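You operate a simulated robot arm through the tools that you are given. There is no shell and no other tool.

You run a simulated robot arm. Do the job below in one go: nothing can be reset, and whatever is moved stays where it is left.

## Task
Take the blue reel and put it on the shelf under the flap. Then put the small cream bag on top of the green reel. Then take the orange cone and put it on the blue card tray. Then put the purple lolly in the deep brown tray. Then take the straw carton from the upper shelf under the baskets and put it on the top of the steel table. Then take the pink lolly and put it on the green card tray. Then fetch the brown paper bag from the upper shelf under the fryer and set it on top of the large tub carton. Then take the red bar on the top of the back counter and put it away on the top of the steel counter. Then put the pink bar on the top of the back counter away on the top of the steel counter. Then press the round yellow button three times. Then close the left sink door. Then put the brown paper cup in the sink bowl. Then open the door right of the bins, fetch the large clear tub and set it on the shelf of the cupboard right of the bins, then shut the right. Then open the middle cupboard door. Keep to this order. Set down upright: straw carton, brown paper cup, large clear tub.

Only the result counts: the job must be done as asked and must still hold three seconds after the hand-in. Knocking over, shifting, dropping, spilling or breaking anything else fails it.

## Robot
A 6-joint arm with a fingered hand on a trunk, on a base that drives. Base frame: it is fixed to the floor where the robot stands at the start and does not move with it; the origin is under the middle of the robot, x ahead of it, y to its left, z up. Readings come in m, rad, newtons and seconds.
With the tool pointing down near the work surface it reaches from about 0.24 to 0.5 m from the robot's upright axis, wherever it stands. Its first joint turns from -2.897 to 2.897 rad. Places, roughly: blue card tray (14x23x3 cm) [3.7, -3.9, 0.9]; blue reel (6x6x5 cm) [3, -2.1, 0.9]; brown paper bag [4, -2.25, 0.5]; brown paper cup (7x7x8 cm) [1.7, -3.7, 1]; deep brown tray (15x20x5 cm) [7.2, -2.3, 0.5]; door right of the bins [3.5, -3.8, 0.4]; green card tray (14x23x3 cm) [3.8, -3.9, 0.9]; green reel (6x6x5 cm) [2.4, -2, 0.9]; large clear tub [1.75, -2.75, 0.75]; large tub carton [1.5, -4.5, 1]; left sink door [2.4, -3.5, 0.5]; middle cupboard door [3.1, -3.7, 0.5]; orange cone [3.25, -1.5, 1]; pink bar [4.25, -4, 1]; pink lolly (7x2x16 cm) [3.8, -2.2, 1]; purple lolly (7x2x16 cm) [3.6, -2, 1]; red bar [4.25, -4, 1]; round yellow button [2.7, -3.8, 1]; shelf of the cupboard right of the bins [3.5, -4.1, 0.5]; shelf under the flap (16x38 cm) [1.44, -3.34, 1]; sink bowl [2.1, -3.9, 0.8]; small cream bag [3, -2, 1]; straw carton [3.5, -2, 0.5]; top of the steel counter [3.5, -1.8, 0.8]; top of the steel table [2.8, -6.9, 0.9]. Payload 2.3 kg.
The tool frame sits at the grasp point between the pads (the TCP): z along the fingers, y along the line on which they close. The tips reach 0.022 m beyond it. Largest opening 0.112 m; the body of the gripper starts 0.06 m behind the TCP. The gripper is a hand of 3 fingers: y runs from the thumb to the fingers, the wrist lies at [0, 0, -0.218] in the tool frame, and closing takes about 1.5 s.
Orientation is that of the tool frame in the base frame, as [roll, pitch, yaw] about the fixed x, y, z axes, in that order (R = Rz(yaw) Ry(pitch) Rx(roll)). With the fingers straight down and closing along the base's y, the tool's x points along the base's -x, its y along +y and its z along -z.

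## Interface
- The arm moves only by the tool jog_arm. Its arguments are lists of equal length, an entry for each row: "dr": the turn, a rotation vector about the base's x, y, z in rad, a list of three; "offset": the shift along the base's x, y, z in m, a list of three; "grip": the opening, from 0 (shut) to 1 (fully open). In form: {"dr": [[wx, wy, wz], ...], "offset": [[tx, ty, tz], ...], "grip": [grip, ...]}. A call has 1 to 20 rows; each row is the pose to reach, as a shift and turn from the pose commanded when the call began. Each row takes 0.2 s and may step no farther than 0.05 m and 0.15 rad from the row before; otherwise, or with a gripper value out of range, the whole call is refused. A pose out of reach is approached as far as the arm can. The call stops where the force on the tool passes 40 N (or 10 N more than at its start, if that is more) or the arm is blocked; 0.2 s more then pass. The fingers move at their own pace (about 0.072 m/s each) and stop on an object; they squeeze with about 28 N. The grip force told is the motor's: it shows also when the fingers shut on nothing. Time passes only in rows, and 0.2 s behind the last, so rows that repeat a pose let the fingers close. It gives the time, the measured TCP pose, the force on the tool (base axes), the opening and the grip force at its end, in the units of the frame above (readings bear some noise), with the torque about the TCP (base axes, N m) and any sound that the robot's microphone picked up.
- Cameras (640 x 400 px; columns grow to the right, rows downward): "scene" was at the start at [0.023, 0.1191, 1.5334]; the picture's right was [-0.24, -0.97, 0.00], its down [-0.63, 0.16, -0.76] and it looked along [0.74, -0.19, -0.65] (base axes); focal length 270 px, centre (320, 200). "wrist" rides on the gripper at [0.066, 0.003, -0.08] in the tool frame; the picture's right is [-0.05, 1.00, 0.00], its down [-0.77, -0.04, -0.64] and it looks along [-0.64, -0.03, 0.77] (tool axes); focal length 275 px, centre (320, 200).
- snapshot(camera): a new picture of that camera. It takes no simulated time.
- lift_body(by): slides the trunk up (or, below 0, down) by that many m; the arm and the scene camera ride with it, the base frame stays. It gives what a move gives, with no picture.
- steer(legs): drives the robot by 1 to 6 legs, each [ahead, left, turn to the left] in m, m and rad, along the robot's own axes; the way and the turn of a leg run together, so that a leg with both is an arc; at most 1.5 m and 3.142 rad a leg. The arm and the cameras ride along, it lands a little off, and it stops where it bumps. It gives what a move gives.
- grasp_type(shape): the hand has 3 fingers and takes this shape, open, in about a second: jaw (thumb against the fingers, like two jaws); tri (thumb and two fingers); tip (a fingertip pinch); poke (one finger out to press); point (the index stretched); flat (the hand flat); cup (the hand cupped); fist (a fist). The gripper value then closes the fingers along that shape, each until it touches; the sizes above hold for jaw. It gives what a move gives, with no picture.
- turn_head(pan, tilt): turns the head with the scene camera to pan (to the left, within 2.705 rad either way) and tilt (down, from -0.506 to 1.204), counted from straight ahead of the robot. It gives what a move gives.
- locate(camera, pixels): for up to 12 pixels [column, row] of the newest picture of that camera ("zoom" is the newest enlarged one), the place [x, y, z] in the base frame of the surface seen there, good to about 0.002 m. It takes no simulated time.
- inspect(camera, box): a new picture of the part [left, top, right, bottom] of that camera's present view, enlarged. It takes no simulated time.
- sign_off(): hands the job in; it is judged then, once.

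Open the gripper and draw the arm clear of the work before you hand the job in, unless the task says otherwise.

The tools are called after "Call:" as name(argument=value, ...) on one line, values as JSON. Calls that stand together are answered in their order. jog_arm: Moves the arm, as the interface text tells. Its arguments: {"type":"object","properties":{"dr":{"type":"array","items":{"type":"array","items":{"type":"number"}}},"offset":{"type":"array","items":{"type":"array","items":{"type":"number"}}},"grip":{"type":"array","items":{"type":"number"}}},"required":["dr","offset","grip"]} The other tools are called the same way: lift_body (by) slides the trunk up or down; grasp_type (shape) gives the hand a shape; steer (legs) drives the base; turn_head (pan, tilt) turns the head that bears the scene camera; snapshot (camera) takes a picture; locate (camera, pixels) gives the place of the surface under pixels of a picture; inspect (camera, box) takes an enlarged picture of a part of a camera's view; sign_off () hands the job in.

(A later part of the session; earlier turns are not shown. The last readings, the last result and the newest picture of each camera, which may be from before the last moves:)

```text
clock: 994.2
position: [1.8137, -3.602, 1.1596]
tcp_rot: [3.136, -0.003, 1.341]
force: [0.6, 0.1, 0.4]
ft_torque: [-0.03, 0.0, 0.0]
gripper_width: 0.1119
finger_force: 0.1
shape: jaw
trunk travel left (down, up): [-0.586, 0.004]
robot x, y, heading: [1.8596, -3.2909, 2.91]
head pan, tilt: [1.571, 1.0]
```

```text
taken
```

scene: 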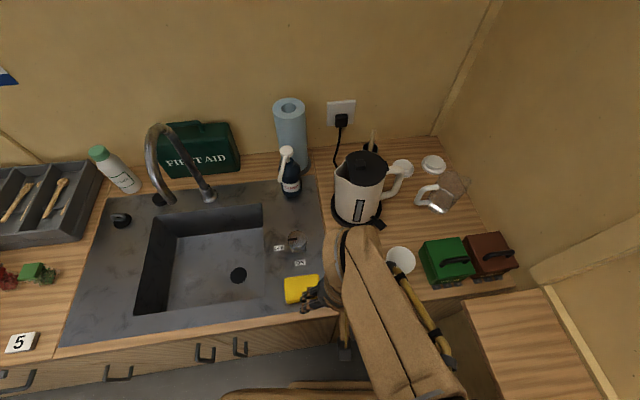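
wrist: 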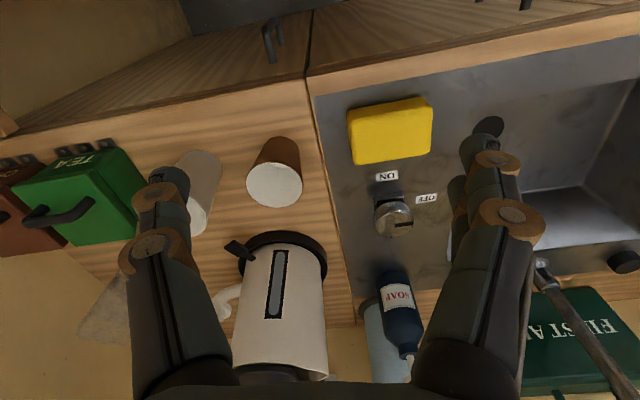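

The base was blocked, probably by the small trolley at its right front. I look there.

Call:
turn_head(pan=-0.5, tilt=1.1)

Call:
snapshot(camera="scene")

Call:
turn_head(pan=0.1, tilt=1.1)

Call:
snapshot(camera="scene")

```text
clock: 996.2
position: [1.8129, -3.6019, 1.159]
tcp_rot: [3.135, -0.002, 1.342]
force: [0.2, -0.2, -1.0]
ft_torque: [-0.03, 0.0, 0.0]
gripper_width: 0.1119
finger_force: 0.1
shape: jaw
trunk travel left (down, up): [-0.586, 0.004]
robot x, y, heading: [1.861, -3.2909, 2.907]
head pan, tilt: [-0.499, 1.1]
```

```text
taken
```

scene: 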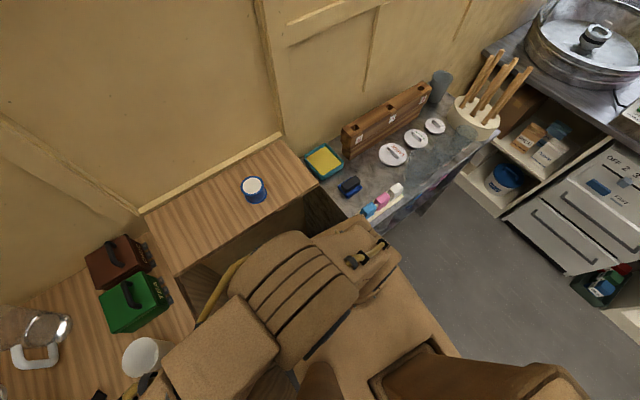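

```text
clock: 997.2
position: [1.8137, -3.6022, 1.16]
tcp_rot: [3.136, -0.004, 1.341]
force: [-0.2, 0.3, 0.8]
ft_torque: [0.03, 0.01, -0.02]
gripper_width: 0.1119
finger_force: 0.0
shape: jaw
trunk travel left (down, up): [-0.586, 0.004]
robot x, y, heading: [1.8579, -3.2895, 2.913]
head pan, tilt: [0.099, 1.1]
```

```text
taken
```

scene: 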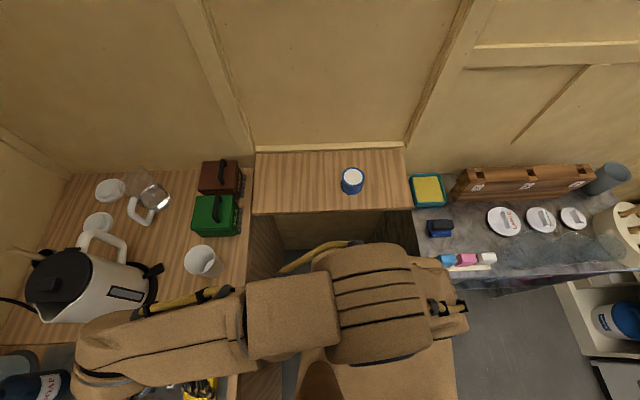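

The right-front corner of the base touched the trolley's corner. I measure the trolley's edge to see if it moved.

Call:
locate(camera="scene", pixels=[[480, 272], [520, 270], [560, 268], [600, 264], [630, 260], [445, 268], [420, 210], [437, 260], [350, 180], [300, 205]])

```text
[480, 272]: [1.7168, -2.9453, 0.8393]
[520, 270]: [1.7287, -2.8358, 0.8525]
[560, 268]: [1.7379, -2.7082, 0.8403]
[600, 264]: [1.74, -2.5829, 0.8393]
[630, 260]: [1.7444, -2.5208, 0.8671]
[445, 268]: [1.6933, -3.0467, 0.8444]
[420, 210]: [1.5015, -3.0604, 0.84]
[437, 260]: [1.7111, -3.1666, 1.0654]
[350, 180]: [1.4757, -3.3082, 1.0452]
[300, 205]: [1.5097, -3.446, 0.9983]
```

No measurable shift. I back off, correct the heading, and use a reach from further back (axis ≈(1.93,−3.36)).

Call:
steer(legs=[[-0.1, 0.0, 0.0], [0, 0, 0.145]])

Call:
steer(legs=[[0.0, 0.06, 0]])

Call:
snapshot(camera="wrist")

```text
clock: 998.9
position: [1.9571, -3.6285, 1.1596]
tcp_rot: [3.135, -0.002, 1.486]
force: [-0.1, -0.1, 0.0]
ft_torque: [0.0, -0.01, -0.01]
gripper_width: 0.112
finger_force: 0.0
shape: jaw
trunk travel left (down, up): [-0.586, 0.004]
robot x, y, heading: [1.9558, -3.3136, 3.058]
head pan, tilt: [0.099, 1.1]
```

```text
clock: 999.9
position: [1.9509, -3.6893, 1.1594]
tcp_rot: [3.135, -0.004, 1.488]
force: [0.8, 0.2, 0.0]
ft_torque: [0.02, -0.01, 0.0]
gripper_width: 0.1118
finger_force: 0.0
shape: jaw
trunk travel left (down, up): [-0.586, 0.004]
robot x, y, heading: [1.9519, -3.374, 3.052]
head pan, tilt: [0.099, 1.1]
```

```text
taken
```

wrist: 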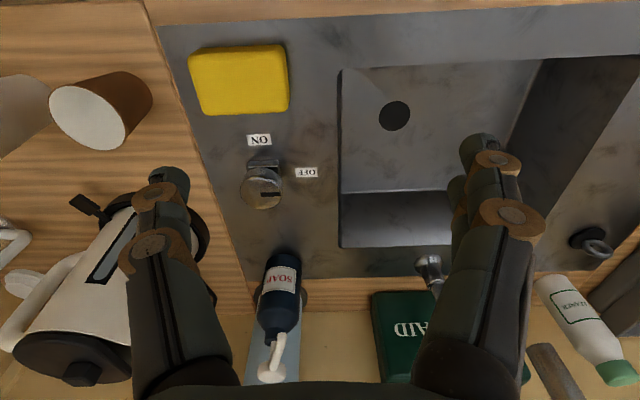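

I move the hand over the cup at height, with the opening reduced, then check.

Call:
jog_arm(dr=[[0, 0, 0], [0, 0, 0], [0, 0, 0], [0, 0, 0], [0, 0, 0], [0, 0, 0]], offset=[[-0.043, -0.002, 0], [-0.086, -0.004, 0], [-0.13, -0.007, -0.01], [-0.172, -0.01, -0.02], [-0.215, -0.012, -0.04], [-0.215, -0.012, -0.08]], grip=[0.78, 0.78, 0.78, 0.78, 0.78, 0.78])

Call:
snapshot(camera="wrist")

Call:
locate(camera="wrist", pixels=[[320, 100], [320, 140], [285, 130], [355, 130], [320, 160], [240, 130]])

```text
clock: 1001.3
position: [1.735, -3.7001, 1.078]
tcp_rot: [3.137, -0.003, 1.486]
force: [0.0, -1.1, -0.6]
ft_torque: [0.0, -0.03, -0.04]
gripper_width: 0.0876
finger_force: 0.0
shape: jaw
trunk travel left (down, up): [-0.586, 0.004]
robot x, y, heading: [1.9515, -3.3738, 3.058]
head pan, tilt: [0.099, 1.1]
```

```text
taken
```

wrist: 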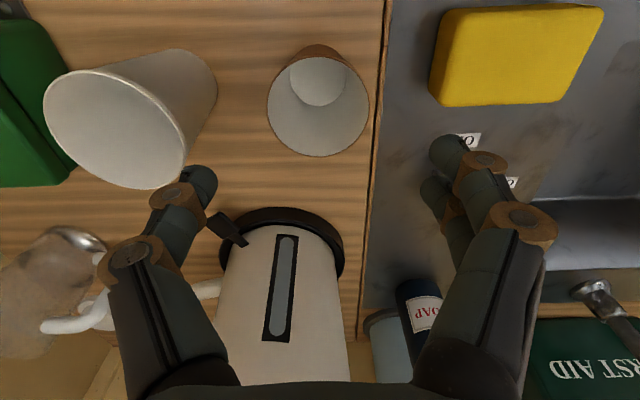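

```text
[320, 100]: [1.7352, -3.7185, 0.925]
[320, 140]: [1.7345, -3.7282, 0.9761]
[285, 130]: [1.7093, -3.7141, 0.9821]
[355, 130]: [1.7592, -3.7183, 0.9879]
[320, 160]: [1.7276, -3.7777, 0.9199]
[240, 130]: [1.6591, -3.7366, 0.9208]
```

The cup is centred; the white cup is close to the thumb, so I narrow to 0.078 m and shift 4 mm, then descend.

Call:
jog_arm(dr=[[0, 0, 0], [0, 0, 0], [0, 0, 0], [0, 0, 0], [0, 0, 0]], offset=[[0.001, 0.004, 0], [0.001, 0.004, -0.03], [0.001, 0.004, -0.06], [0.001, 0.004, -0.09], [0.001, 0.004, -0.118]], grip=[0.69, 0.69, 0.69, 0.69, 0.69])

Call:
snapshot(camera="wrist")

```text
clock: 1002.5
position: [1.7362, -3.6965, 0.9605]
tcp_rot: [3.136, -0.002, 1.487]
force: [0.0, -0.8, -0.8]
ft_torque: [0.01, -0.02, 0.02]
gripper_width: 0.0778
finger_force: 0.1
shape: jaw
trunk travel left (down, up): [-0.586, 0.004]
robot x, y, heading: [1.9512, -3.3769, 3.055]
head pan, tilt: [0.099, 1.1]
```

```text
taken
```

wrist: 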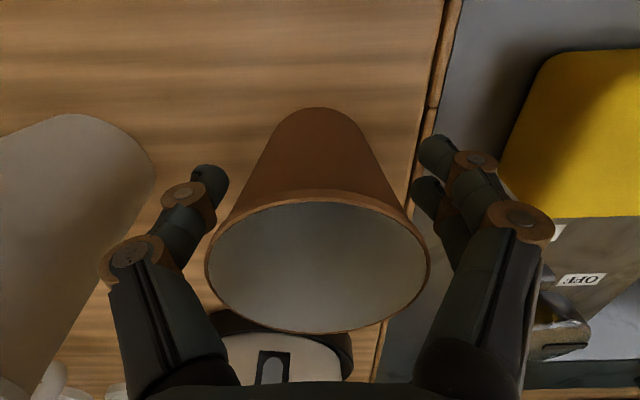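

Fingers flank the cup with the white cup clear. I close and lift.

Call:
jog_arm(dr=[[0, 0, 0], [0, 0, 0], [0, 0, 0], [0, 0, 0], [0, 0, 0]], offset=[[0, 0, 0], [0, 0, 0], [0, 0, 0], [0, 0, 0], [0, 0, 0]], grip=[0.55, 0.4, 0.2, 0, 0])

Call:
jog_arm(dr=[[0, 0, 0], [0, 0, 0], [0, 0, 0], [0, 0, 0]], offset=[[0, 0, 0.03], [0, 0, 0.07], [0, 0, 0.11], [0, 0, 0.14]], grip=[0, 0, 0, 0])

Call:
snapshot(camera="wrist")

```text
clock: 1003.7
position: [1.736, -3.6963, 0.9617]
tcp_rot: [3.135, -0.004, 1.488]
force: [0.9, -0.6, -0.3]
ft_torque: [-0.03, 0.0, -0.03]
gripper_width: 0.0425
finger_force: 28.0
shape: jaw
trunk travel left (down, up): [-0.586, 0.004]
robot x, y, heading: [1.9485, -3.3731, 3.052]
head pan, tilt: [0.099, 1.1]
```

```text
clock: 1004.7
position: [1.7372, -3.6965, 1.103]
tcp_rot: [3.135, -0.005, 1.486]
force: [0.0, -0.6, 0.3]
ft_torque: [-0.01, 0.01, -0.02]
gripper_width: 0.0425
finger_force: 28.5
shape: jaw
trunk travel left (down, up): [-0.586, 0.004]
robot x, y, heading: [1.9492, -3.3721, 3.058]
head pan, tilt: [0.099, 1.1]
```

```text
taken
```

wrist: 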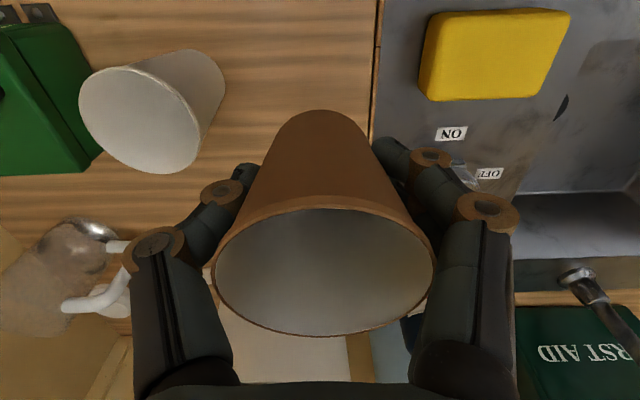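

The cup is lifted. I bring the arm to the straight-left pose and move the base opposite the sink bowl.

Call:
jog_arm(dr=[[0, 0, 0], [0, 0, 0], [0, 0, 0], [0, 0, 0]], offset=[[0.045, 0, 0], [0.09, 0, 0], [0.135, 0, 0], [0.18, 0, 0]], grip=[0, 0, 0, 0])

Call:
steer(legs=[[-0.235, 0.025, 0]])

Call:
turn_head(pan=1.57, tilt=1.0)

Call:
snapshot(camera="scene")

Call:
snapshot(camera="wrist")

```text
clock: 1005.7
position: [1.9185, -3.6968, 1.1012]
tcp_rot: [3.135, -0.002, 1.488]
force: [0.5, 0.3, -1.0]
ft_torque: [-0.01, -0.02, 0.0]
gripper_width: 0.0424
finger_force: 28.2
shape: jaw
trunk travel left (down, up): [-0.586, 0.004]
robot x, y, heading: [1.9543, -3.3722, 3.055]
head pan, tilt: [0.099, 1.1]
```

```text
clock: 1007.5
position: [2.1487, -3.7418, 1.1022]
tcp_rot: [3.134, -0.004, 1.486]
force: [-0.6, 0.0, 0.1]
ft_torque: [-0.02, -0.01, -0.01]
gripper_width: 0.0424
finger_force: 27.6
shape: jaw
trunk travel left (down, up): [-0.586, 0.004]
robot x, y, heading: [2.1848, -3.4198, 3.059]
head pan, tilt: [0.099, 1.1]
```

```text
clock: 1009.0
position: [2.1467, -3.7421, 1.1018]
tcp_rot: [3.136, -0.002, 1.486]
force: [0.4, 0.0, 0.1]
ft_torque: [-0.01, 0.01, 0.0]
gripper_width: 0.0423
finger_force: 28.1
shape: jaw
trunk travel left (down, up): [-0.586, 0.004]
robot x, y, heading: [2.1844, -3.4181, 3.056]
head pan, tilt: [1.571, 1.0]
```

```text
taken
```

scene: 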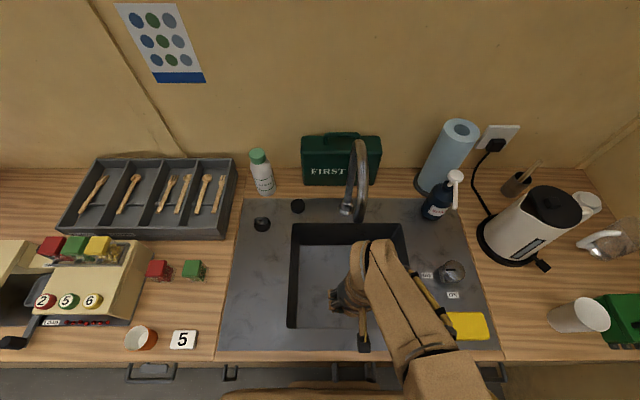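

```text
taken
```

wrist: 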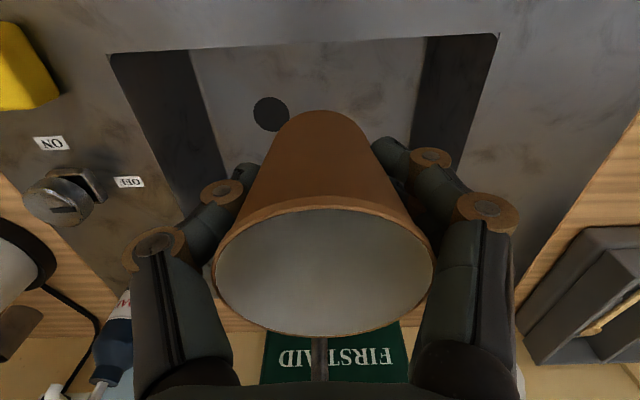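

I extend over the bowl at height, then lower with the trunk.

Call:
jog_arm(dr=[[0, 0, 0], [0, 0, 0], [0, 0, 0]], offset=[[0, -0.04, 0], [0, -0.08, 0], [0, -0.112, 0]], grip=[0, 0, 0])

Call:
snapshot(camera="wrist")

Call:
snapshot(camera="scene")

```text
clock: 1009.9
position: [2.1489, -3.848, 1.0976]
tcp_rot: [3.134, -0.005, 1.487]
force: [-0.4, 0.0, -0.1]
ft_torque: [0.04, 0.01, 0.0]
gripper_width: 0.0426
finger_force: 27.7
shape: jaw
out of reach, approached as far as the arm can: row 3
trunk travel left (down, up): [-0.586, 0.004]
robot x, y, heading: [2.1831, -3.4211, 3.057]
head pan, tilt: [1.571, 1.0]
```

```text
taken
```

wrist: 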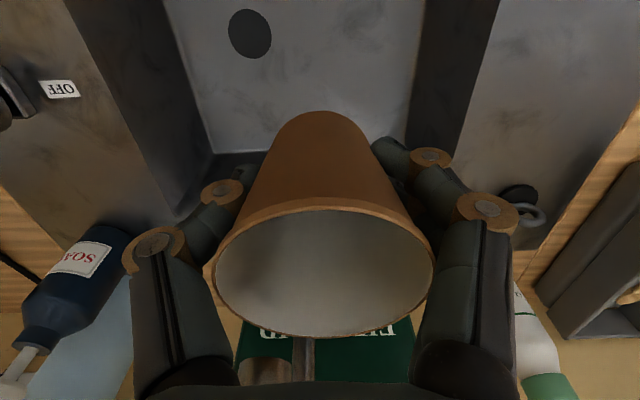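

```text
taken
```

scene: 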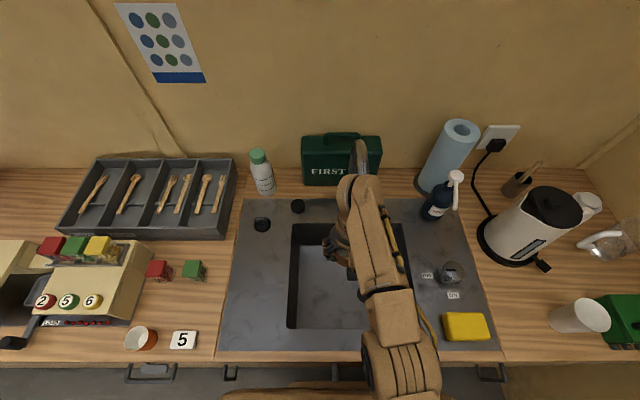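

The tap is close behind the wrist. I locate the tap's spout before lowering.

Call:
inspect(camera="scene", box=[300, 120, 420, 220])

Call:
locate(camera="zoom", pixels=[[330, 130], [320, 170], [335, 200], [315, 110], [350, 160], [300, 200], [250, 260], [210, 300], [400, 250], [230, 340]])

```text
4.00 times, centred on (360, 170) of scene
```

zoom: 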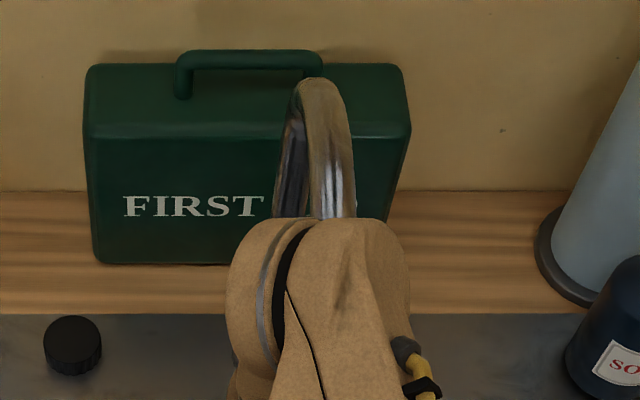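

```text
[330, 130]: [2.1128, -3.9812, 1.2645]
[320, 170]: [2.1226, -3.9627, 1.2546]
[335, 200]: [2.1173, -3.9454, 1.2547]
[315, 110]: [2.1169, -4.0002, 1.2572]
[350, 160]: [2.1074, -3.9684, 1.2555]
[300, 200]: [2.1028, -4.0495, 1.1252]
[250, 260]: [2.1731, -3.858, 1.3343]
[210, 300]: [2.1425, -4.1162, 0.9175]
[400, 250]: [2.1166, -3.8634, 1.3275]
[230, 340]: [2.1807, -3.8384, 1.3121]
```

The tap's spout is at (2.11,−3.95) near z 1.26. I move 4.5 cm to +x away from it and turn the hand 45° so the camera clears the bowl's wall.

Call:
jog_arm(dr=[[0, 0, -0.13], [0, 0, -0.26], [0, 0, -0.39], [0, 0, -0.52], [0, 0, -0.65], [0, 0, -0.8]], offset=[[0.01, 0.005, 0], [0.02, 0.003, 0], [0.03, 0, 0], [0.04, 0, 0], [0.045, 0, 0], [0.045, 0, 0]], grip=[0, 0, 0, 0, 0, 0])

Call:
lift_body(by=-0.15)

Call:
snapshot(camera="wrist")

Call:
snapshot(camera="scene")

```text
clock: 1011.2
position: [2.1961, -3.8458, 1.0992]
tcp_rot: [3.134, -0.002, 0.682]
force: [0.9, 0.1, -0.6]
ft_torque: [-0.03, 0.0, -0.02]
gripper_width: 0.0426
finger_force: 27.7
shape: jaw
out of reach, approached as far as the arm can: row 4, 5, 6
trunk travel left (down, up): [-0.586, 0.004]
robot x, y, heading: [2.1866, -3.4163, 3.053]
head pan, tilt: [1.571, 1.0]
```

```text
clock: 1013.0
position: [2.1963, -3.8456, 0.9502]
tcp_rot: [3.135, -0.002, 0.686]
force: [-0.3, -0.6, 0.3]
ft_torque: [0.02, 0.01, -0.01]
gripper_width: 0.0422
finger_force: 27.9
shape: jaw
trunk travel left (down, up): [-0.436, 0.154]
robot x, y, heading: [2.1854, -3.4214, 3.055]
head pan, tilt: [1.571, 1.0]
```

```text
taken
```

wrist: 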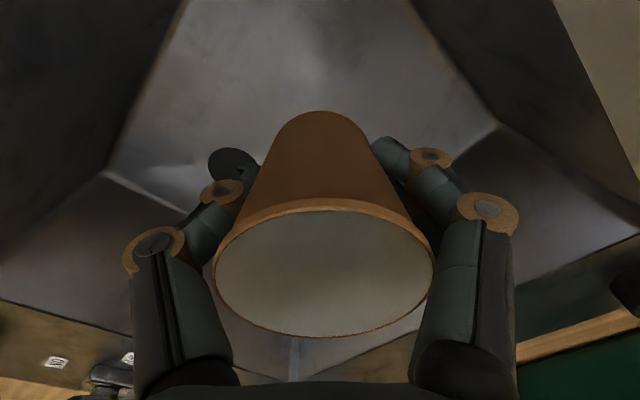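

```text
taken
```

scene: 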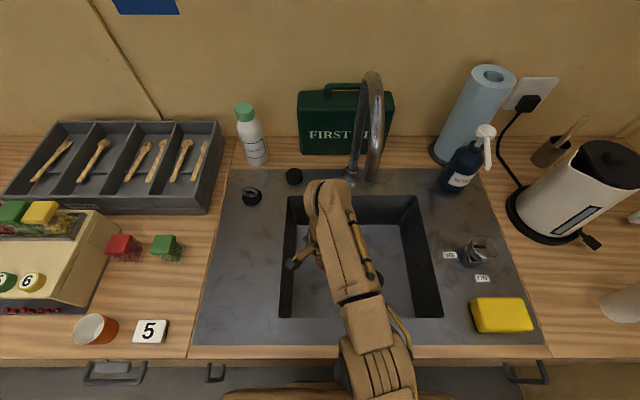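

Inside the bowl and clear of the tap. I lower 11.5 cm more with the trunk, then feel for the floor.

Call:
lift_body(by=-0.115)

Call:
snapshot(camera="wrist")

Call:
jog_arm(dr=[[0, 0, 0], [0, 0, 0], [0, 0, 0], [0, 0, 0]], offset=[[0, 0, -0.003], [0, 0, -0.006], [0, 0, -0.008], [0, 0, -0.01]], grip=[0, 0, 0, 0])

```text
clock: 1014.5
position: [2.198, -3.8466, 0.8347]
tcp_rot: [3.134, -0.003, 0.685]
force: [-0.6, -0.8, 0.0]
ft_torque: [-0.01, 0.0, -0.01]
gripper_width: 0.0423
finger_force: 28.1
shape: jaw
trunk travel left (down, up): [-0.321, 0.269]
robot x, y, heading: [2.1877, -3.4203, 3.061]
head pan, tilt: [1.571, 1.0]
```

```text
taken
```

wrist: 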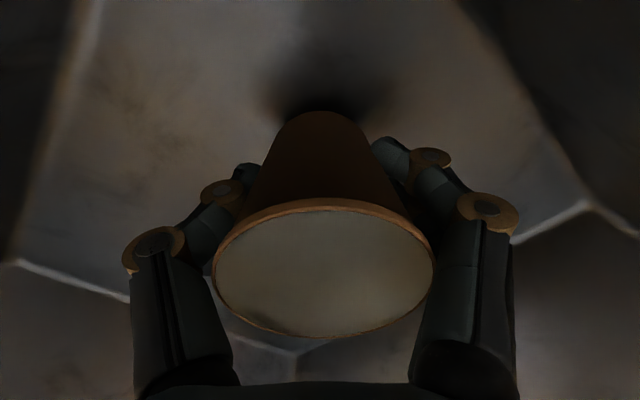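

```text
clock: 1015.5
position: [2.1958, -3.8455, 0.824]
tcp_rot: [3.133, -0.002, 0.684]
force: [0.6, 0.2, 0.4]
ft_torque: [-0.01, -0.01, 0.03]
gripper_width: 0.0422
finger_force: 28.3
shape: jaw
trunk travel left (down, up): [-0.321, 0.269]
robot x, y, heading: [2.1835, -3.4216, 3.051]
head pan, tilt: [1.571, 1.0]
```

Call:
jog_arm(dr=[[0, 0, 0], [0, 0, 0], [0, 0, 0]], offset=[[0, 0, -0.001], [0, 0, -0.002], [0, 0, -0.003]], grip=[0, 0, 0])

```text
clock: 1016.3
position: [2.1968, -3.8458, 0.8211]
tcp_rot: [3.136, -0.004, 0.685]
force: [-0.6, 0.0, 0.0]
ft_torque: [0.0, 0.02, -0.03]
gripper_width: 0.0425
finger_force: 28.0
shape: jaw
trunk travel left (down, up): [-0.321, 0.269]
robot x, y, heading: [2.1853, -3.415, 3.055]
head pan, tilt: [1.571, 1.0]
```

Not touching yet; a few more millimetres.

Call:
jog_arm(dr=[[0, 0, 0], [0, 0, 0], [0, 0, 0], [0, 0, 0]], offset=[[0, 0, -0.0015], [0, 0, -0.003], [0, 0, -0.0045], [0, 0, -0.006]], grip=[0, 0, 0, 0])

```text
clock: 1017.3
position: [2.196, -3.8443, 0.8175]
tcp_rot: [3.13, 0.0, 0.682]
force: [-0.5, -4.2, 32.8]
ft_torque: [-0.22, -0.09, -0.04]
gripper_width: 0.043
finger_force: 28.1
shape: jaw
trunk travel left (down, up): [-0.321, 0.269]
robot x, y, heading: [2.1815, -3.4187, 3.057]
head pan, tilt: [1.571, 1.0]
```

Firm contact. I ease 3 mm, open and lift straight out.

Call:
jog_arm(dr=[[0, 0, 0], [0, 0, 0], [0, 0, 0], [0, 0, 0], [0, 0, 0]], offset=[[0, 0, 0.003], [0, 0, 0.003], [0, 0, 0.003], [0, 0, 0.003], [0, 0, 0.003]], grip=[0, 0.5, 0.65, 0.7, 0.7])

Call:
snapshot(camera="wrist")

Call:
lift_body(by=0.26)

Call:
snapshot(camera="wrist")

```text
clock: 1018.5
position: [2.1957, -3.8447, 0.8188]
tcp_rot: [3.135, -0.004, 0.684]
force: [0.6, 0.3, -0.8]
ft_torque: [0.0, 0.0, -0.05]
gripper_width: 0.0779
finger_force: 0.1
shape: jaw
trunk travel left (down, up): [-0.321, 0.269]
robot x, y, heading: [2.1868, -3.4191, 3.052]
head pan, tilt: [1.571, 1.0]
```

```text
taken
```

wrist: 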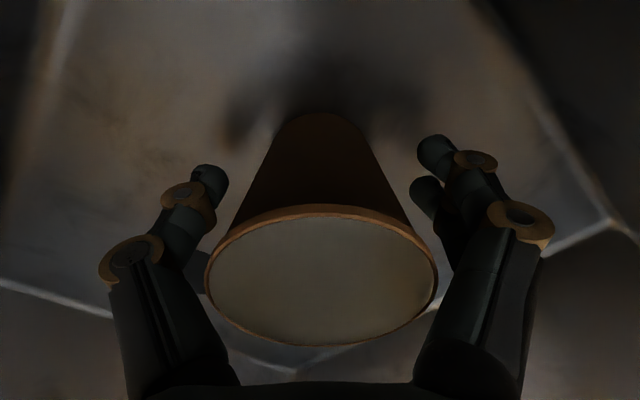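

```text
clock: 1021.1
position: [2.1956, -3.8453, 1.0789]
tcp_rot: [3.135, -0.003, 0.684]
force: [-0.5, -0.2, -0.3]
ft_torque: [0.02, 0.0, -0.01]
gripper_width: 0.078
finger_force: 0.0
shape: jaw
trunk travel left (down, up): [-0.581, 0.009]
robot x, y, heading: [2.1858, -3.421, 3.056]
head pan, tilt: [1.571, 1.0]
```

```text
taken
```

wrist: 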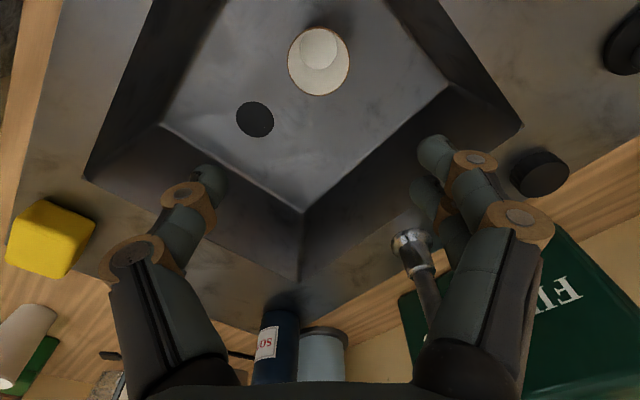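

The cup stands upright in the sink bowl. Now the cupboard right of the bins: I back to the aisle, straighten the hand, and look at the doors.

Call:
steer(legs=[[0, -0.42, 0], [-1.1, 0.0, 0]])

Call:
jog_arm(dr=[[0, 0, 0.13], [0, 0, 0.26], [0, 0, 0.39], [0, 0, 0.52], [0, 0, 0.65], [0, 0, 0.8]], offset=[[0, 0.02, 0], [0, 0.04, 0], [0, 0.06, 0], [0, 0.08, 0], [0, 0.1, 0], [0, 0.12, 0]], grip=[0.5, 0.5, 0.5, 0.5, 0.5, 0.5])

Call:
turn_head(pan=1.8, tilt=0.7)

Call:
snapshot(camera="scene")

Call:
locate(camera="scene", pixels=[[200, 250], [250, 250], [300, 250], [350, 250], [250, 300], [300, 300], [350, 300], [400, 300], [450, 250], [200, 300]])

```text
clock: 1029.0
position: [3.3324, -3.5152, 1.0779]
tcp_rot: [3.133, -0.004, 0.689]
force: [1.0, -0.2, 0.8]
ft_torque: [-0.02, 0.02, 0.03]
gripper_width: 0.0782
finger_force: 0.0
shape: jaw
trunk travel left (down, up): [-0.581, 0.009]
robot x, y, heading: [3.317, -3.0906, 3.052]
head pan, tilt: [1.571, 1.0]
```

```text
clock: 1030.4
position: [3.3316, -3.3953, 1.0778]
tcp_rot: [3.134, -0.001, 1.489]
force: [-0.5, -0.8, 0.7]
ft_torque: [-0.05, 0.03, -0.04]
gripper_width: 0.0568
finger_force: 0.0
shape: jaw
trunk travel left (down, up): [-0.581, 0.009]
robot x, y, heading: [3.3165, -3.0871, 3.057]
head pan, tilt: [1.571, 1.0]
```

```text
clock: 1031.2
position: [3.3329, -3.3957, 1.0782]
tcp_rot: [3.135, -0.004, 1.487]
force: [0.2, -0.4, 0.1]
ft_torque: [0.03, 0.02, 0.04]
gripper_width: 0.0562
finger_force: 0.1
shape: jaw
trunk travel left (down, up): [-0.581, 0.009]
robot x, y, heading: [3.3214, -3.091, 3.057]
head pan, tilt: [1.799, 0.7]
```

```text
taken
```

scene: 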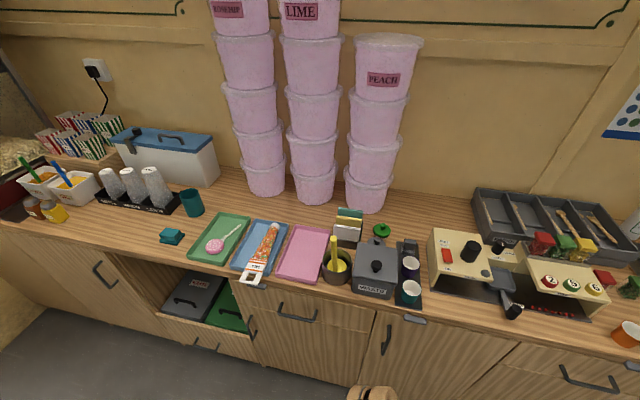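

```text
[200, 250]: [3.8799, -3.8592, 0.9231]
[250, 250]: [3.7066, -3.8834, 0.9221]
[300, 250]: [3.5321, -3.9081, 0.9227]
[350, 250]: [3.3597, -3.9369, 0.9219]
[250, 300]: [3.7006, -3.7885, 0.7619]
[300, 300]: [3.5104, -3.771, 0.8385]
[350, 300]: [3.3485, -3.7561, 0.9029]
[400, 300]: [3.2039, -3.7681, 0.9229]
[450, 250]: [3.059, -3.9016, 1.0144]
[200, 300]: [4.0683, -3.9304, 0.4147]
```

I look lower at the door fronts.

Call:
steer(legs=[[-0.25, -0.15, 0]])

Call:
turn_head(pan=1.6, tilt=0.9)

Call:
snapshot(camera="scene")

Call:
inspect(camera="scene", box=[200, 160, 460, 340])

```text
clock: 1033.2
position: [3.5925, -3.2637, 1.0779]
tcp_rot: [3.136, -0.003, 1.489]
force: [-0.2, -0.8, -0.8]
ft_torque: [0.01, -0.02, -0.05]
gripper_width: 0.0567
finger_force: 0.0
shape: jaw
trunk travel left (down, up): [-0.581, 0.009]
robot x, y, heading: [3.5731, -2.9596, 3.056]
head pan, tilt: [1.799, 0.7]
```

```text
clock: 1033.9
position: [3.591, -3.2665, 1.0784]
tcp_rot: [3.134, -0.003, 1.486]
force: [0.1, 0.3, 0.8]
ft_torque: [-0.01, -0.01, -0.01]
gripper_width: 0.0566
finger_force: 0.0
shape: jaw
trunk travel left (down, up): [-0.581, 0.009]
robot x, y, heading: [3.5769, -2.9559, 3.06]
head pan, tilt: [1.6, 0.901]
```

```text
taken
```

scene: 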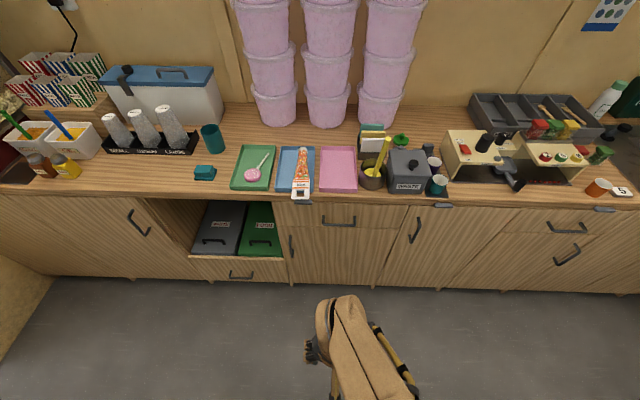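

```text
2.22 times, centred on (330, 250) of scene
```

zoom: 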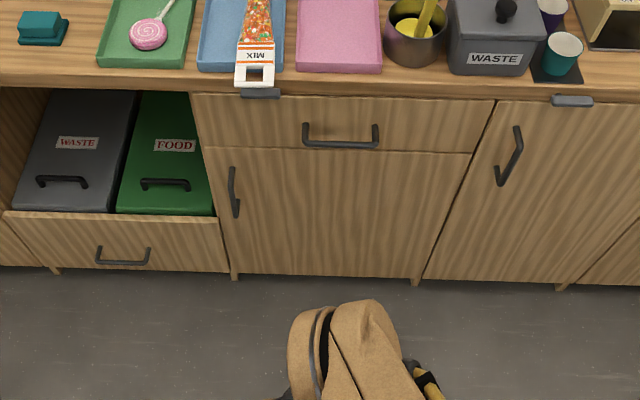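

I locate the handle and corners of the door right of the bins, and the middle door's handle.

Call:
locate(camera="zoom", pixels=[[232, 170], [236, 192], [237, 214], [250, 190], [212, 160], [466, 160], [236, 270], [420, 275], [520, 130], [512, 155], [500, 182], [530, 160]])

Call:
inspect(camera="scene", box=[270, 210, 330, 290])

```text
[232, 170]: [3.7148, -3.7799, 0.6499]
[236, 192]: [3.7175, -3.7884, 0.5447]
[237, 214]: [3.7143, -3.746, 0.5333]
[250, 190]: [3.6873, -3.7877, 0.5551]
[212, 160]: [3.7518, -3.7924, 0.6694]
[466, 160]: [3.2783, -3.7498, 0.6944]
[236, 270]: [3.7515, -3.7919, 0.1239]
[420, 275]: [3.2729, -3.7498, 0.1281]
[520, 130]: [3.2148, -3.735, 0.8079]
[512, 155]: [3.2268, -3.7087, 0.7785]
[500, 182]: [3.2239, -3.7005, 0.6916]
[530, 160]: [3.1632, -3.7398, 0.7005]
```

```text
5.00 times, centred on (300, 250) of scene
```

zoom: 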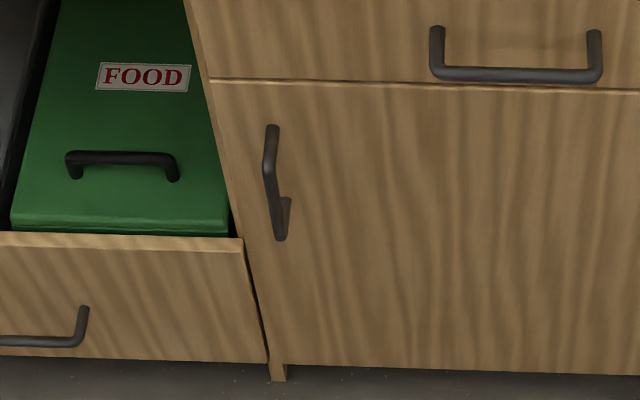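

Door: hinge x≈3.276, free edge x≈3.75, handle bar at x≈3.714 sticking out to y≈−3.746. I refine the handle position.

Call:
locate(camera="zoom", pixels=[[272, 132], [268, 160], [272, 190], [277, 215], [280, 236], [286, 205], [240, 180], [310, 190]])

Call:
lift_body(by=-0.4)

Call:
steer(legs=[[-0.19, 0.08, 0]])

Call:
jog_arm(dr=[[-0.12, 0.0102, 0], [-0.24, 0.0204, 0], [-0.36, 0.0307, 0], [-0.48, 0.041, 0], [-0.6, 0.051, 0], [-0.72, 0.061, 0], [-0.84, 0.0715, 0], [-0.96, 0.0817, 0], [-1.08, 0.092, 0], [-1.2, 0.102, 0]], offset=[[-0.003, -0.035, 0], [-0.006, -0.07, 0], [-0.009, -0.105, 0], [-0.013, -0.14, -0.01], [-0.016, -0.175, -0.02], [-0.019, -0.205, -0.03], [-0.022, -0.235, -0.045], [-0.025, -0.265, -0.06], [-0.028, -0.29, -0.075], [-0.03, -0.315, -0.085]], grip=[0.6, 0.6, 0.6, 0.6, 0.6, 0.6, 0.6, 0.6, 0.6, 0.6])

Call:
snapshot(camera="wrist")

```text
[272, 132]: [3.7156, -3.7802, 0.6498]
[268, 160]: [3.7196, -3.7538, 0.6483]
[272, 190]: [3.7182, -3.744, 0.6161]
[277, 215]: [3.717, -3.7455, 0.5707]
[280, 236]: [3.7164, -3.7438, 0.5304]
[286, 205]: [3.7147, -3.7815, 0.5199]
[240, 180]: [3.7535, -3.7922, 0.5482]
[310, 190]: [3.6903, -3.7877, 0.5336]
```

```text
clock: 1037.7
position: [3.5918, -3.2651, 0.6789]
tcp_rot: [3.136, -0.005, 1.489]
force: [-0.1, -0.6, -0.1]
ft_torque: [-0.02, -0.03, 0.01]
gripper_width: 0.0568
finger_force: 0.1
shape: jaw
trunk travel left (down, up): [-0.181, 0.409]
robot x, y, heading: [3.5806, -2.9592, 3.061]
head pan, tilt: [1.6, 0.901]
```

```text
clock: 1039.4
position: [3.7739, -3.3603, 0.6773]
tcp_rot: [3.135, -0.004, 1.488]
force: [0.1, 0.6, 0.3]
ft_torque: [-0.02, -0.01, -0.01]
gripper_width: 0.0565
finger_force: 0.0
shape: jaw
trunk travel left (down, up): [-0.181, 0.409]
robot x, y, heading: [3.7593, -3.0545, 3.054]
head pan, tilt: [1.6, 0.901]
```

```text
clock: 1041.6
position: [3.7444, -3.6653, 0.5955]
tcp_rot: [3.14, 1.202, 1.492]
force: [-1.3, 0.1, 0.0]
ft_torque: [0.0, 0.01, -0.01]
gripper_width: 0.0669
finger_force: 0.0
shape: jaw
out of reach, approached as far as the arm can: row 10
trunk travel left (down, up): [-0.181, 0.409]
robot x, y, heading: [3.7625, -3.0577, 3.059]
head pan, tilt: [1.6, 0.901]
```

```text
taken
```

wrist: 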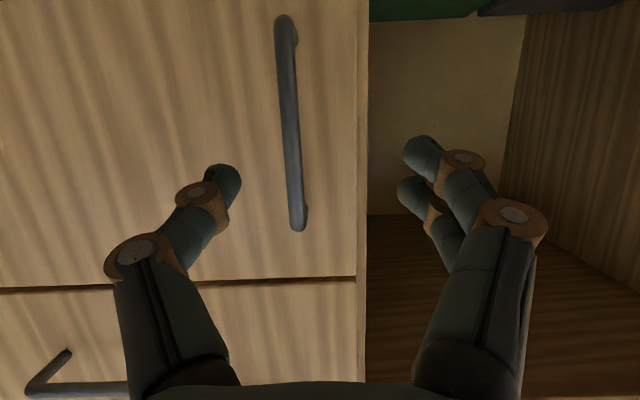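

The handle bar is at image (292,120), 2.6 cm to the −x side. I drive so it comes between the fingers.

Call:
steer(legs=[[0.02, 0.05, 0]])

Call:
snapshot(camera="wrist")

Call:
locate(camera="wrist", pixels=[[310, 60], [313, 100], [316, 140], [312, 120], [318, 120]])

```text
clock: 1042.5
position: [3.7204, -3.714, 0.5959]
tcp_rot: [3.14, 1.2, 1.492]
force: [0.9, -0.2, -0.6]
ft_torque: [-0.01, 0.02, -0.02]
gripper_width: 0.067
finger_force: 0.1
shape: jaw
trunk travel left (down, up): [-0.181, 0.409]
robot x, y, heading: [3.7364, -3.1041, 3.054]
head pan, tilt: [1.6, 0.901]
```

```text
taken
```

wrist: 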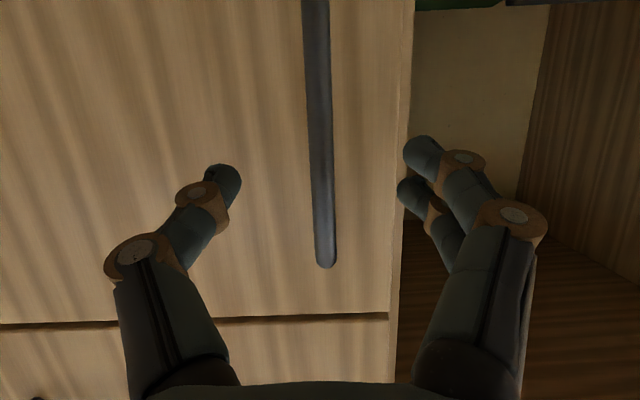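

```text
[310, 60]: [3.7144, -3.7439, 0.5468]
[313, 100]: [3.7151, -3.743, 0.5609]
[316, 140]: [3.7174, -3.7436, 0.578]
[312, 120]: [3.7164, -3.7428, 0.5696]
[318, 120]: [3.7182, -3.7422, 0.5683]
```

The bar is centred. I advance 3.4 cm and close on it.

Call:
steer(legs=[[0, 0.034, 0]])

Call:
jog_arm(dr=[[0, 0, 0], [0, 0, 0], [0, 0, 0], [0, 0, 0], [0, 0, 0], [0, 0, 0]], offset=[[0, 0, 0], [0, 0, 0], [0, 0, 0], [0, 0, 0], [0, 0, 0], [0, 0, 0]], grip=[0.3, 0.1, 0, 0, 0, 0])

Call:
snapshot(camera="wrist")

```text
clock: 1043.4
position: [3.7182, -3.7471, 0.5968]
tcp_rot: [3.14, 1.201, 1.491]
force: [0.2, -0.3, -0.5]
ft_torque: [-0.01, 0.0, -0.01]
gripper_width: 0.0668
finger_force: 0.0
shape: jaw
trunk travel left (down, up): [-0.181, 0.409]
robot x, y, heading: [3.7366, -3.1346, 3.055]
head pan, tilt: [1.6, 0.901]
```

```text
clock: 1044.8
position: [3.716, -3.7476, 0.5961]
tcp_rot: [3.137, 1.201, 1.49]
force: [-5.1, -1.1, -1.6]
ft_torque: [-0.03, 0.01, 0.0]
gripper_width: 0.0
finger_force: 28.1
shape: jaw
trunk travel left (down, up): [-0.181, 0.409]
robot x, y, heading: [3.7362, -3.1338, 3.053]
head pan, tilt: [1.6, 0.901]
```

```text
taken
```

wrist: 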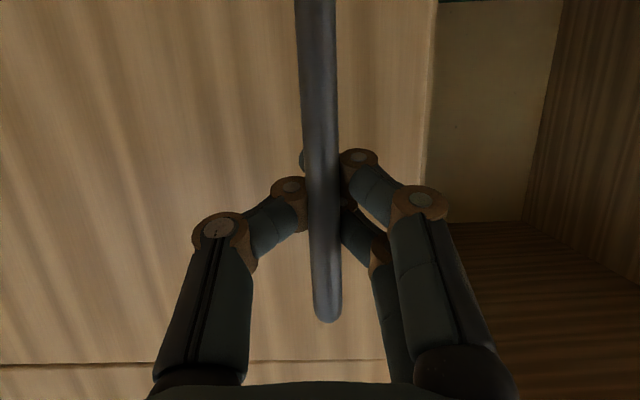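

The fingers have closed around behind the bar. I pull the door open by driving back along its arc, first ~10°.

Call:
steer(legs=[[0.006, -0.07, 0]])

Call:
snapshot(camera="scene")

Call:
snapshot(camera="wrist")

```text
clock: 1045.8
position: [3.7148, -3.6763, 0.5962]
tcp_rot: [3.129, 1.201, 1.478]
force: [-26.8, -4.3, -0.6]
ft_torque: [0.02, 0.0, 0.09]
gripper_width: 0.0002
finger_force: 28.4
shape: jaw
trunk travel left (down, up): [-0.181, 0.409]
robot x, y, heading: [3.734, -3.0692, 3.056]
head pan, tilt: [1.6, 0.901]
```

```text
taken
```

scene: 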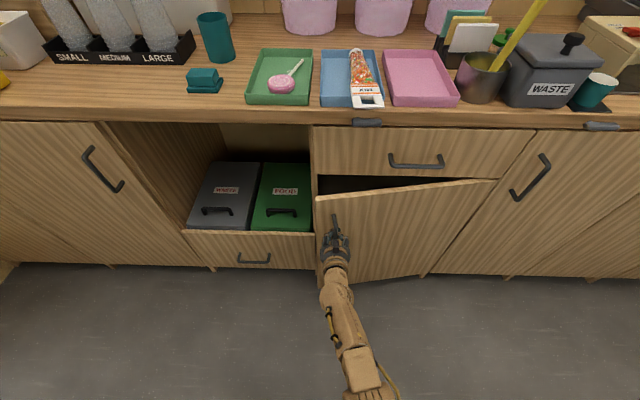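

```text
taken
```

wrist: 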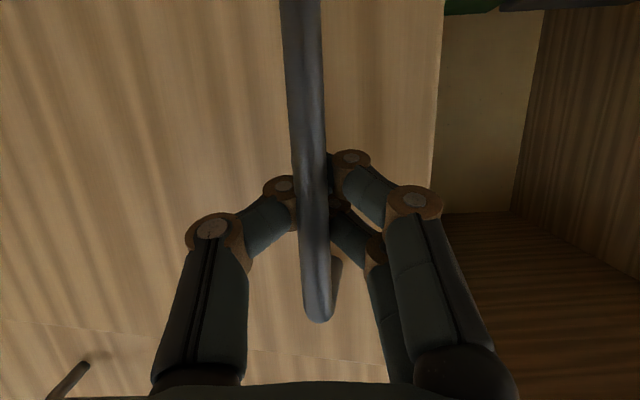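

The door follows (≈10°), with some sideways force, so I lead more toward the hinge. On to ≈25°.

Call:
steer(legs=[[0.02, -0.045, 0], [0.029, -0.056, 0]])

Call:
snapshot(camera="wrist")

```text
clock: 1047.3
position: [3.6739, -3.5714, 0.5963]
tcp_rot: [3.138, 1.203, 1.485]
force: [-0.1, 0.4, -0.5]
ft_torque: [0.0, -0.01, 0.03]
gripper_width: 0.0001
finger_force: 27.7
shape: jaw
trunk travel left (down, up): [-0.181, 0.409]
robot x, y, heading: [3.6927, -2.9616, 3.052]
head pan, tilt: [1.6, 0.901]
```

```text
taken
```

wrist: 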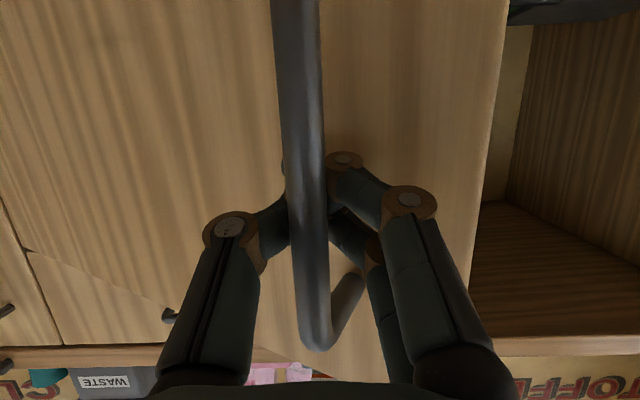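

Force-free: the hinge model fits. On to ≈45° in two legs.

Call:
steer(legs=[[0.0427, -0.0636, 0], [0.0543, -0.0541, 0]])

Call:
snapshot(camera="wrist")

Call:
snapshot(camera="scene")

```text
clock: 1049.0
position: [3.5884, -3.4478, 0.5965]
tcp_rot: [3.137, 1.2, 1.485]
force: [-5.1, -5.1, 1.2]
ft_torque: [0.01, 0.0, 0.12]
gripper_width: 0.0003
finger_force: 27.9
shape: jaw
trunk travel left (down, up): [-0.181, 0.409]
robot x, y, heading: [3.6093, -2.8363, 3.058]
head pan, tilt: [1.6, 0.901]
```

```text
taken
```

wrist: 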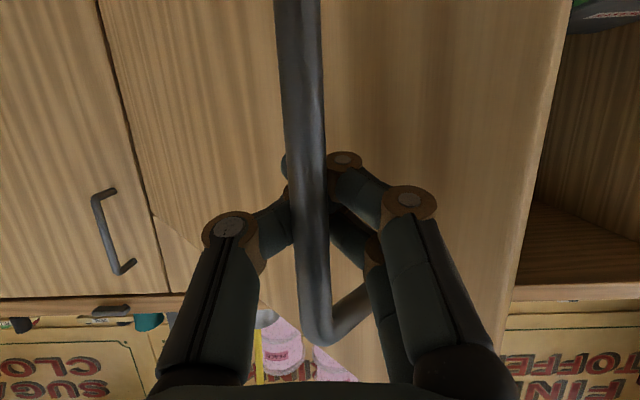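

```text
taken
```

scene: 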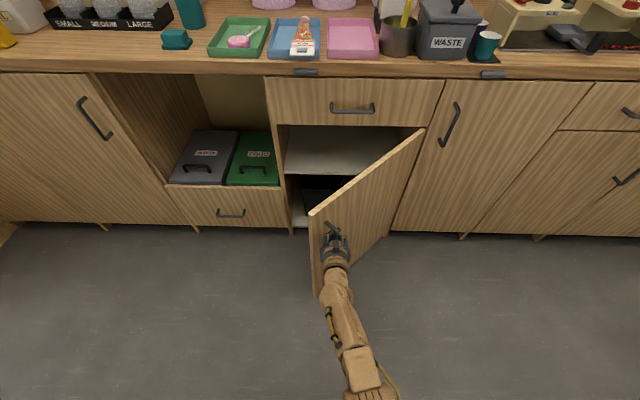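

45° open with a shelf visible inside. I continue to about 80°.

Call:
steer(legs=[[0.098, -0.064, 0]])

Call:
steer(legs=[[0.109, -0.035, 0]])

Call:
snapshot(camera="wrist")

Call:
snapshot(camera="scene")

```text
clock: 1050.2
position: [3.4939, -3.3753, 0.5971]
tcp_rot: [3.136, 1.2, 1.485]
force: [-1.8, -3.1, 2.0]
ft_torque: [0.03, 0.0, 0.04]
gripper_width: 0.0
finger_force: 27.4
shape: jaw
trunk travel left (down, up): [-0.181, 0.409]
robot x, y, heading: [3.5147, -2.7622, 3.056]
head pan, tilt: [1.6, 0.901]
```

```text
clock: 1051.4
position: [3.3882, -3.3306, 0.5973]
tcp_rot: [3.14, 1.203, 1.486]
force: [-0.2, -2.1, 0.3]
ft_torque: [0.02, -0.02, 0.05]
gripper_width: 0.0001
finger_force: 28.1
shape: jaw
trunk travel left (down, up): [-0.181, 0.409]
robot x, y, heading: [3.4123, -2.7182, 3.049]
head pan, tilt: [1.6, 0.901]
```

```text
taken
```

wrist: 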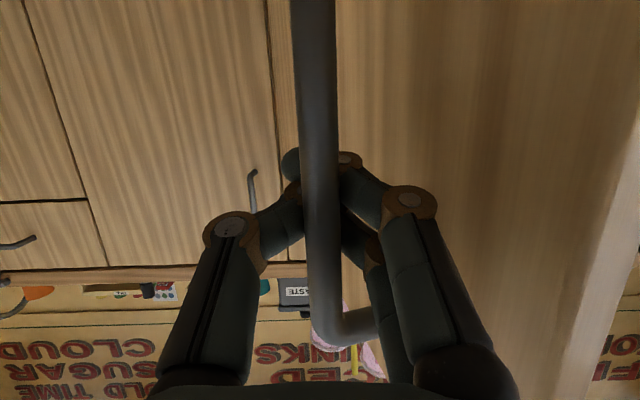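

```text
taken
```

scene: 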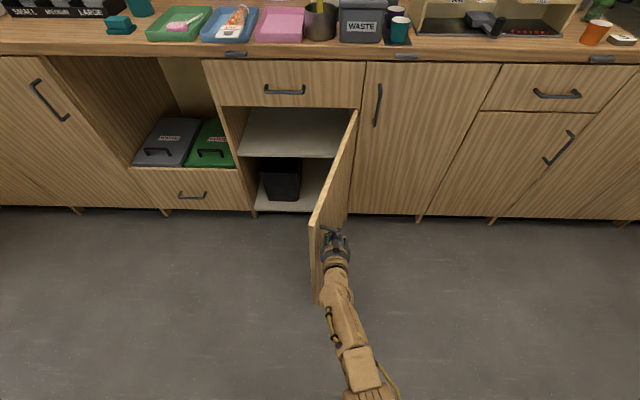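

75° open. A little further to ≈90°, then I release the handle.

Call:
steer(legs=[[0.1, -0.007, 0]])

Call:
jog_arm(dr=[[0, 0, 0], [0, 0, 0], [0, 0, 0], [0, 0, 0]], offset=[[0, 0, 0], [0, 0, 0], [0, 0, 0], [0, 0, 0]], grip=[0.2, 0.35, 0.4, 0.4])

Call:
snapshot(camera="wrist")

Call:
snapshot(camera="scene")

```text
clock: 1052.5
position: [3.2899, -3.315, 0.5976]
tcp_rot: [3.138, 1.202, 1.484]
force: [-0.4, -0.4, 1.0]
ft_torque: [0.03, -0.01, -0.02]
gripper_width: 0.0
finger_force: 28.1
shape: jaw
trunk travel left (down, up): [-0.181, 0.409]
robot x, y, heading: [3.31, -2.7037, 3.055]
head pan, tilt: [1.6, 0.901]
```

```text
clock: 1053.5
position: [3.2895, -3.3141, 0.5973]
tcp_rot: [3.138, 1.203, 1.487]
force: [0.0, 0.5, -0.3]
ft_torque: [0.01, 0.01, 0.0]
gripper_width: 0.0447
finger_force: 0.0
shape: jaw
trunk travel left (down, up): [-0.181, 0.409]
robot x, y, heading: [3.3098, -2.7004, 3.055]
head pan, tilt: [1.6, 0.901]
```

```text
taken
```

wrist: 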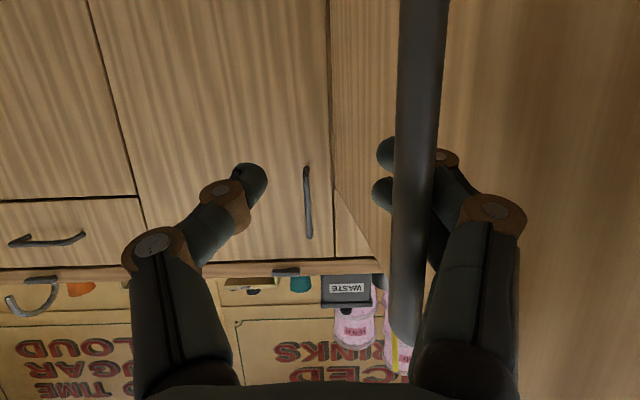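

```text
taken
```

scene: 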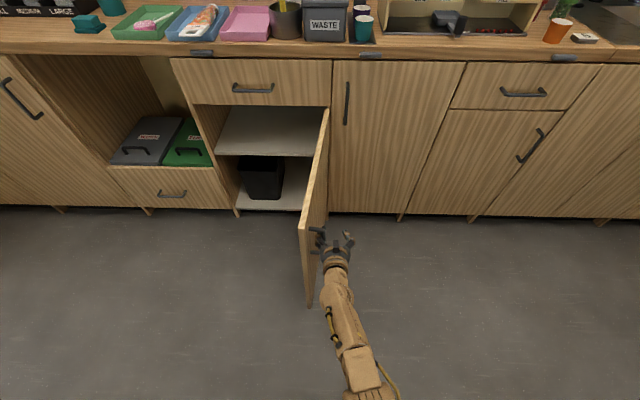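

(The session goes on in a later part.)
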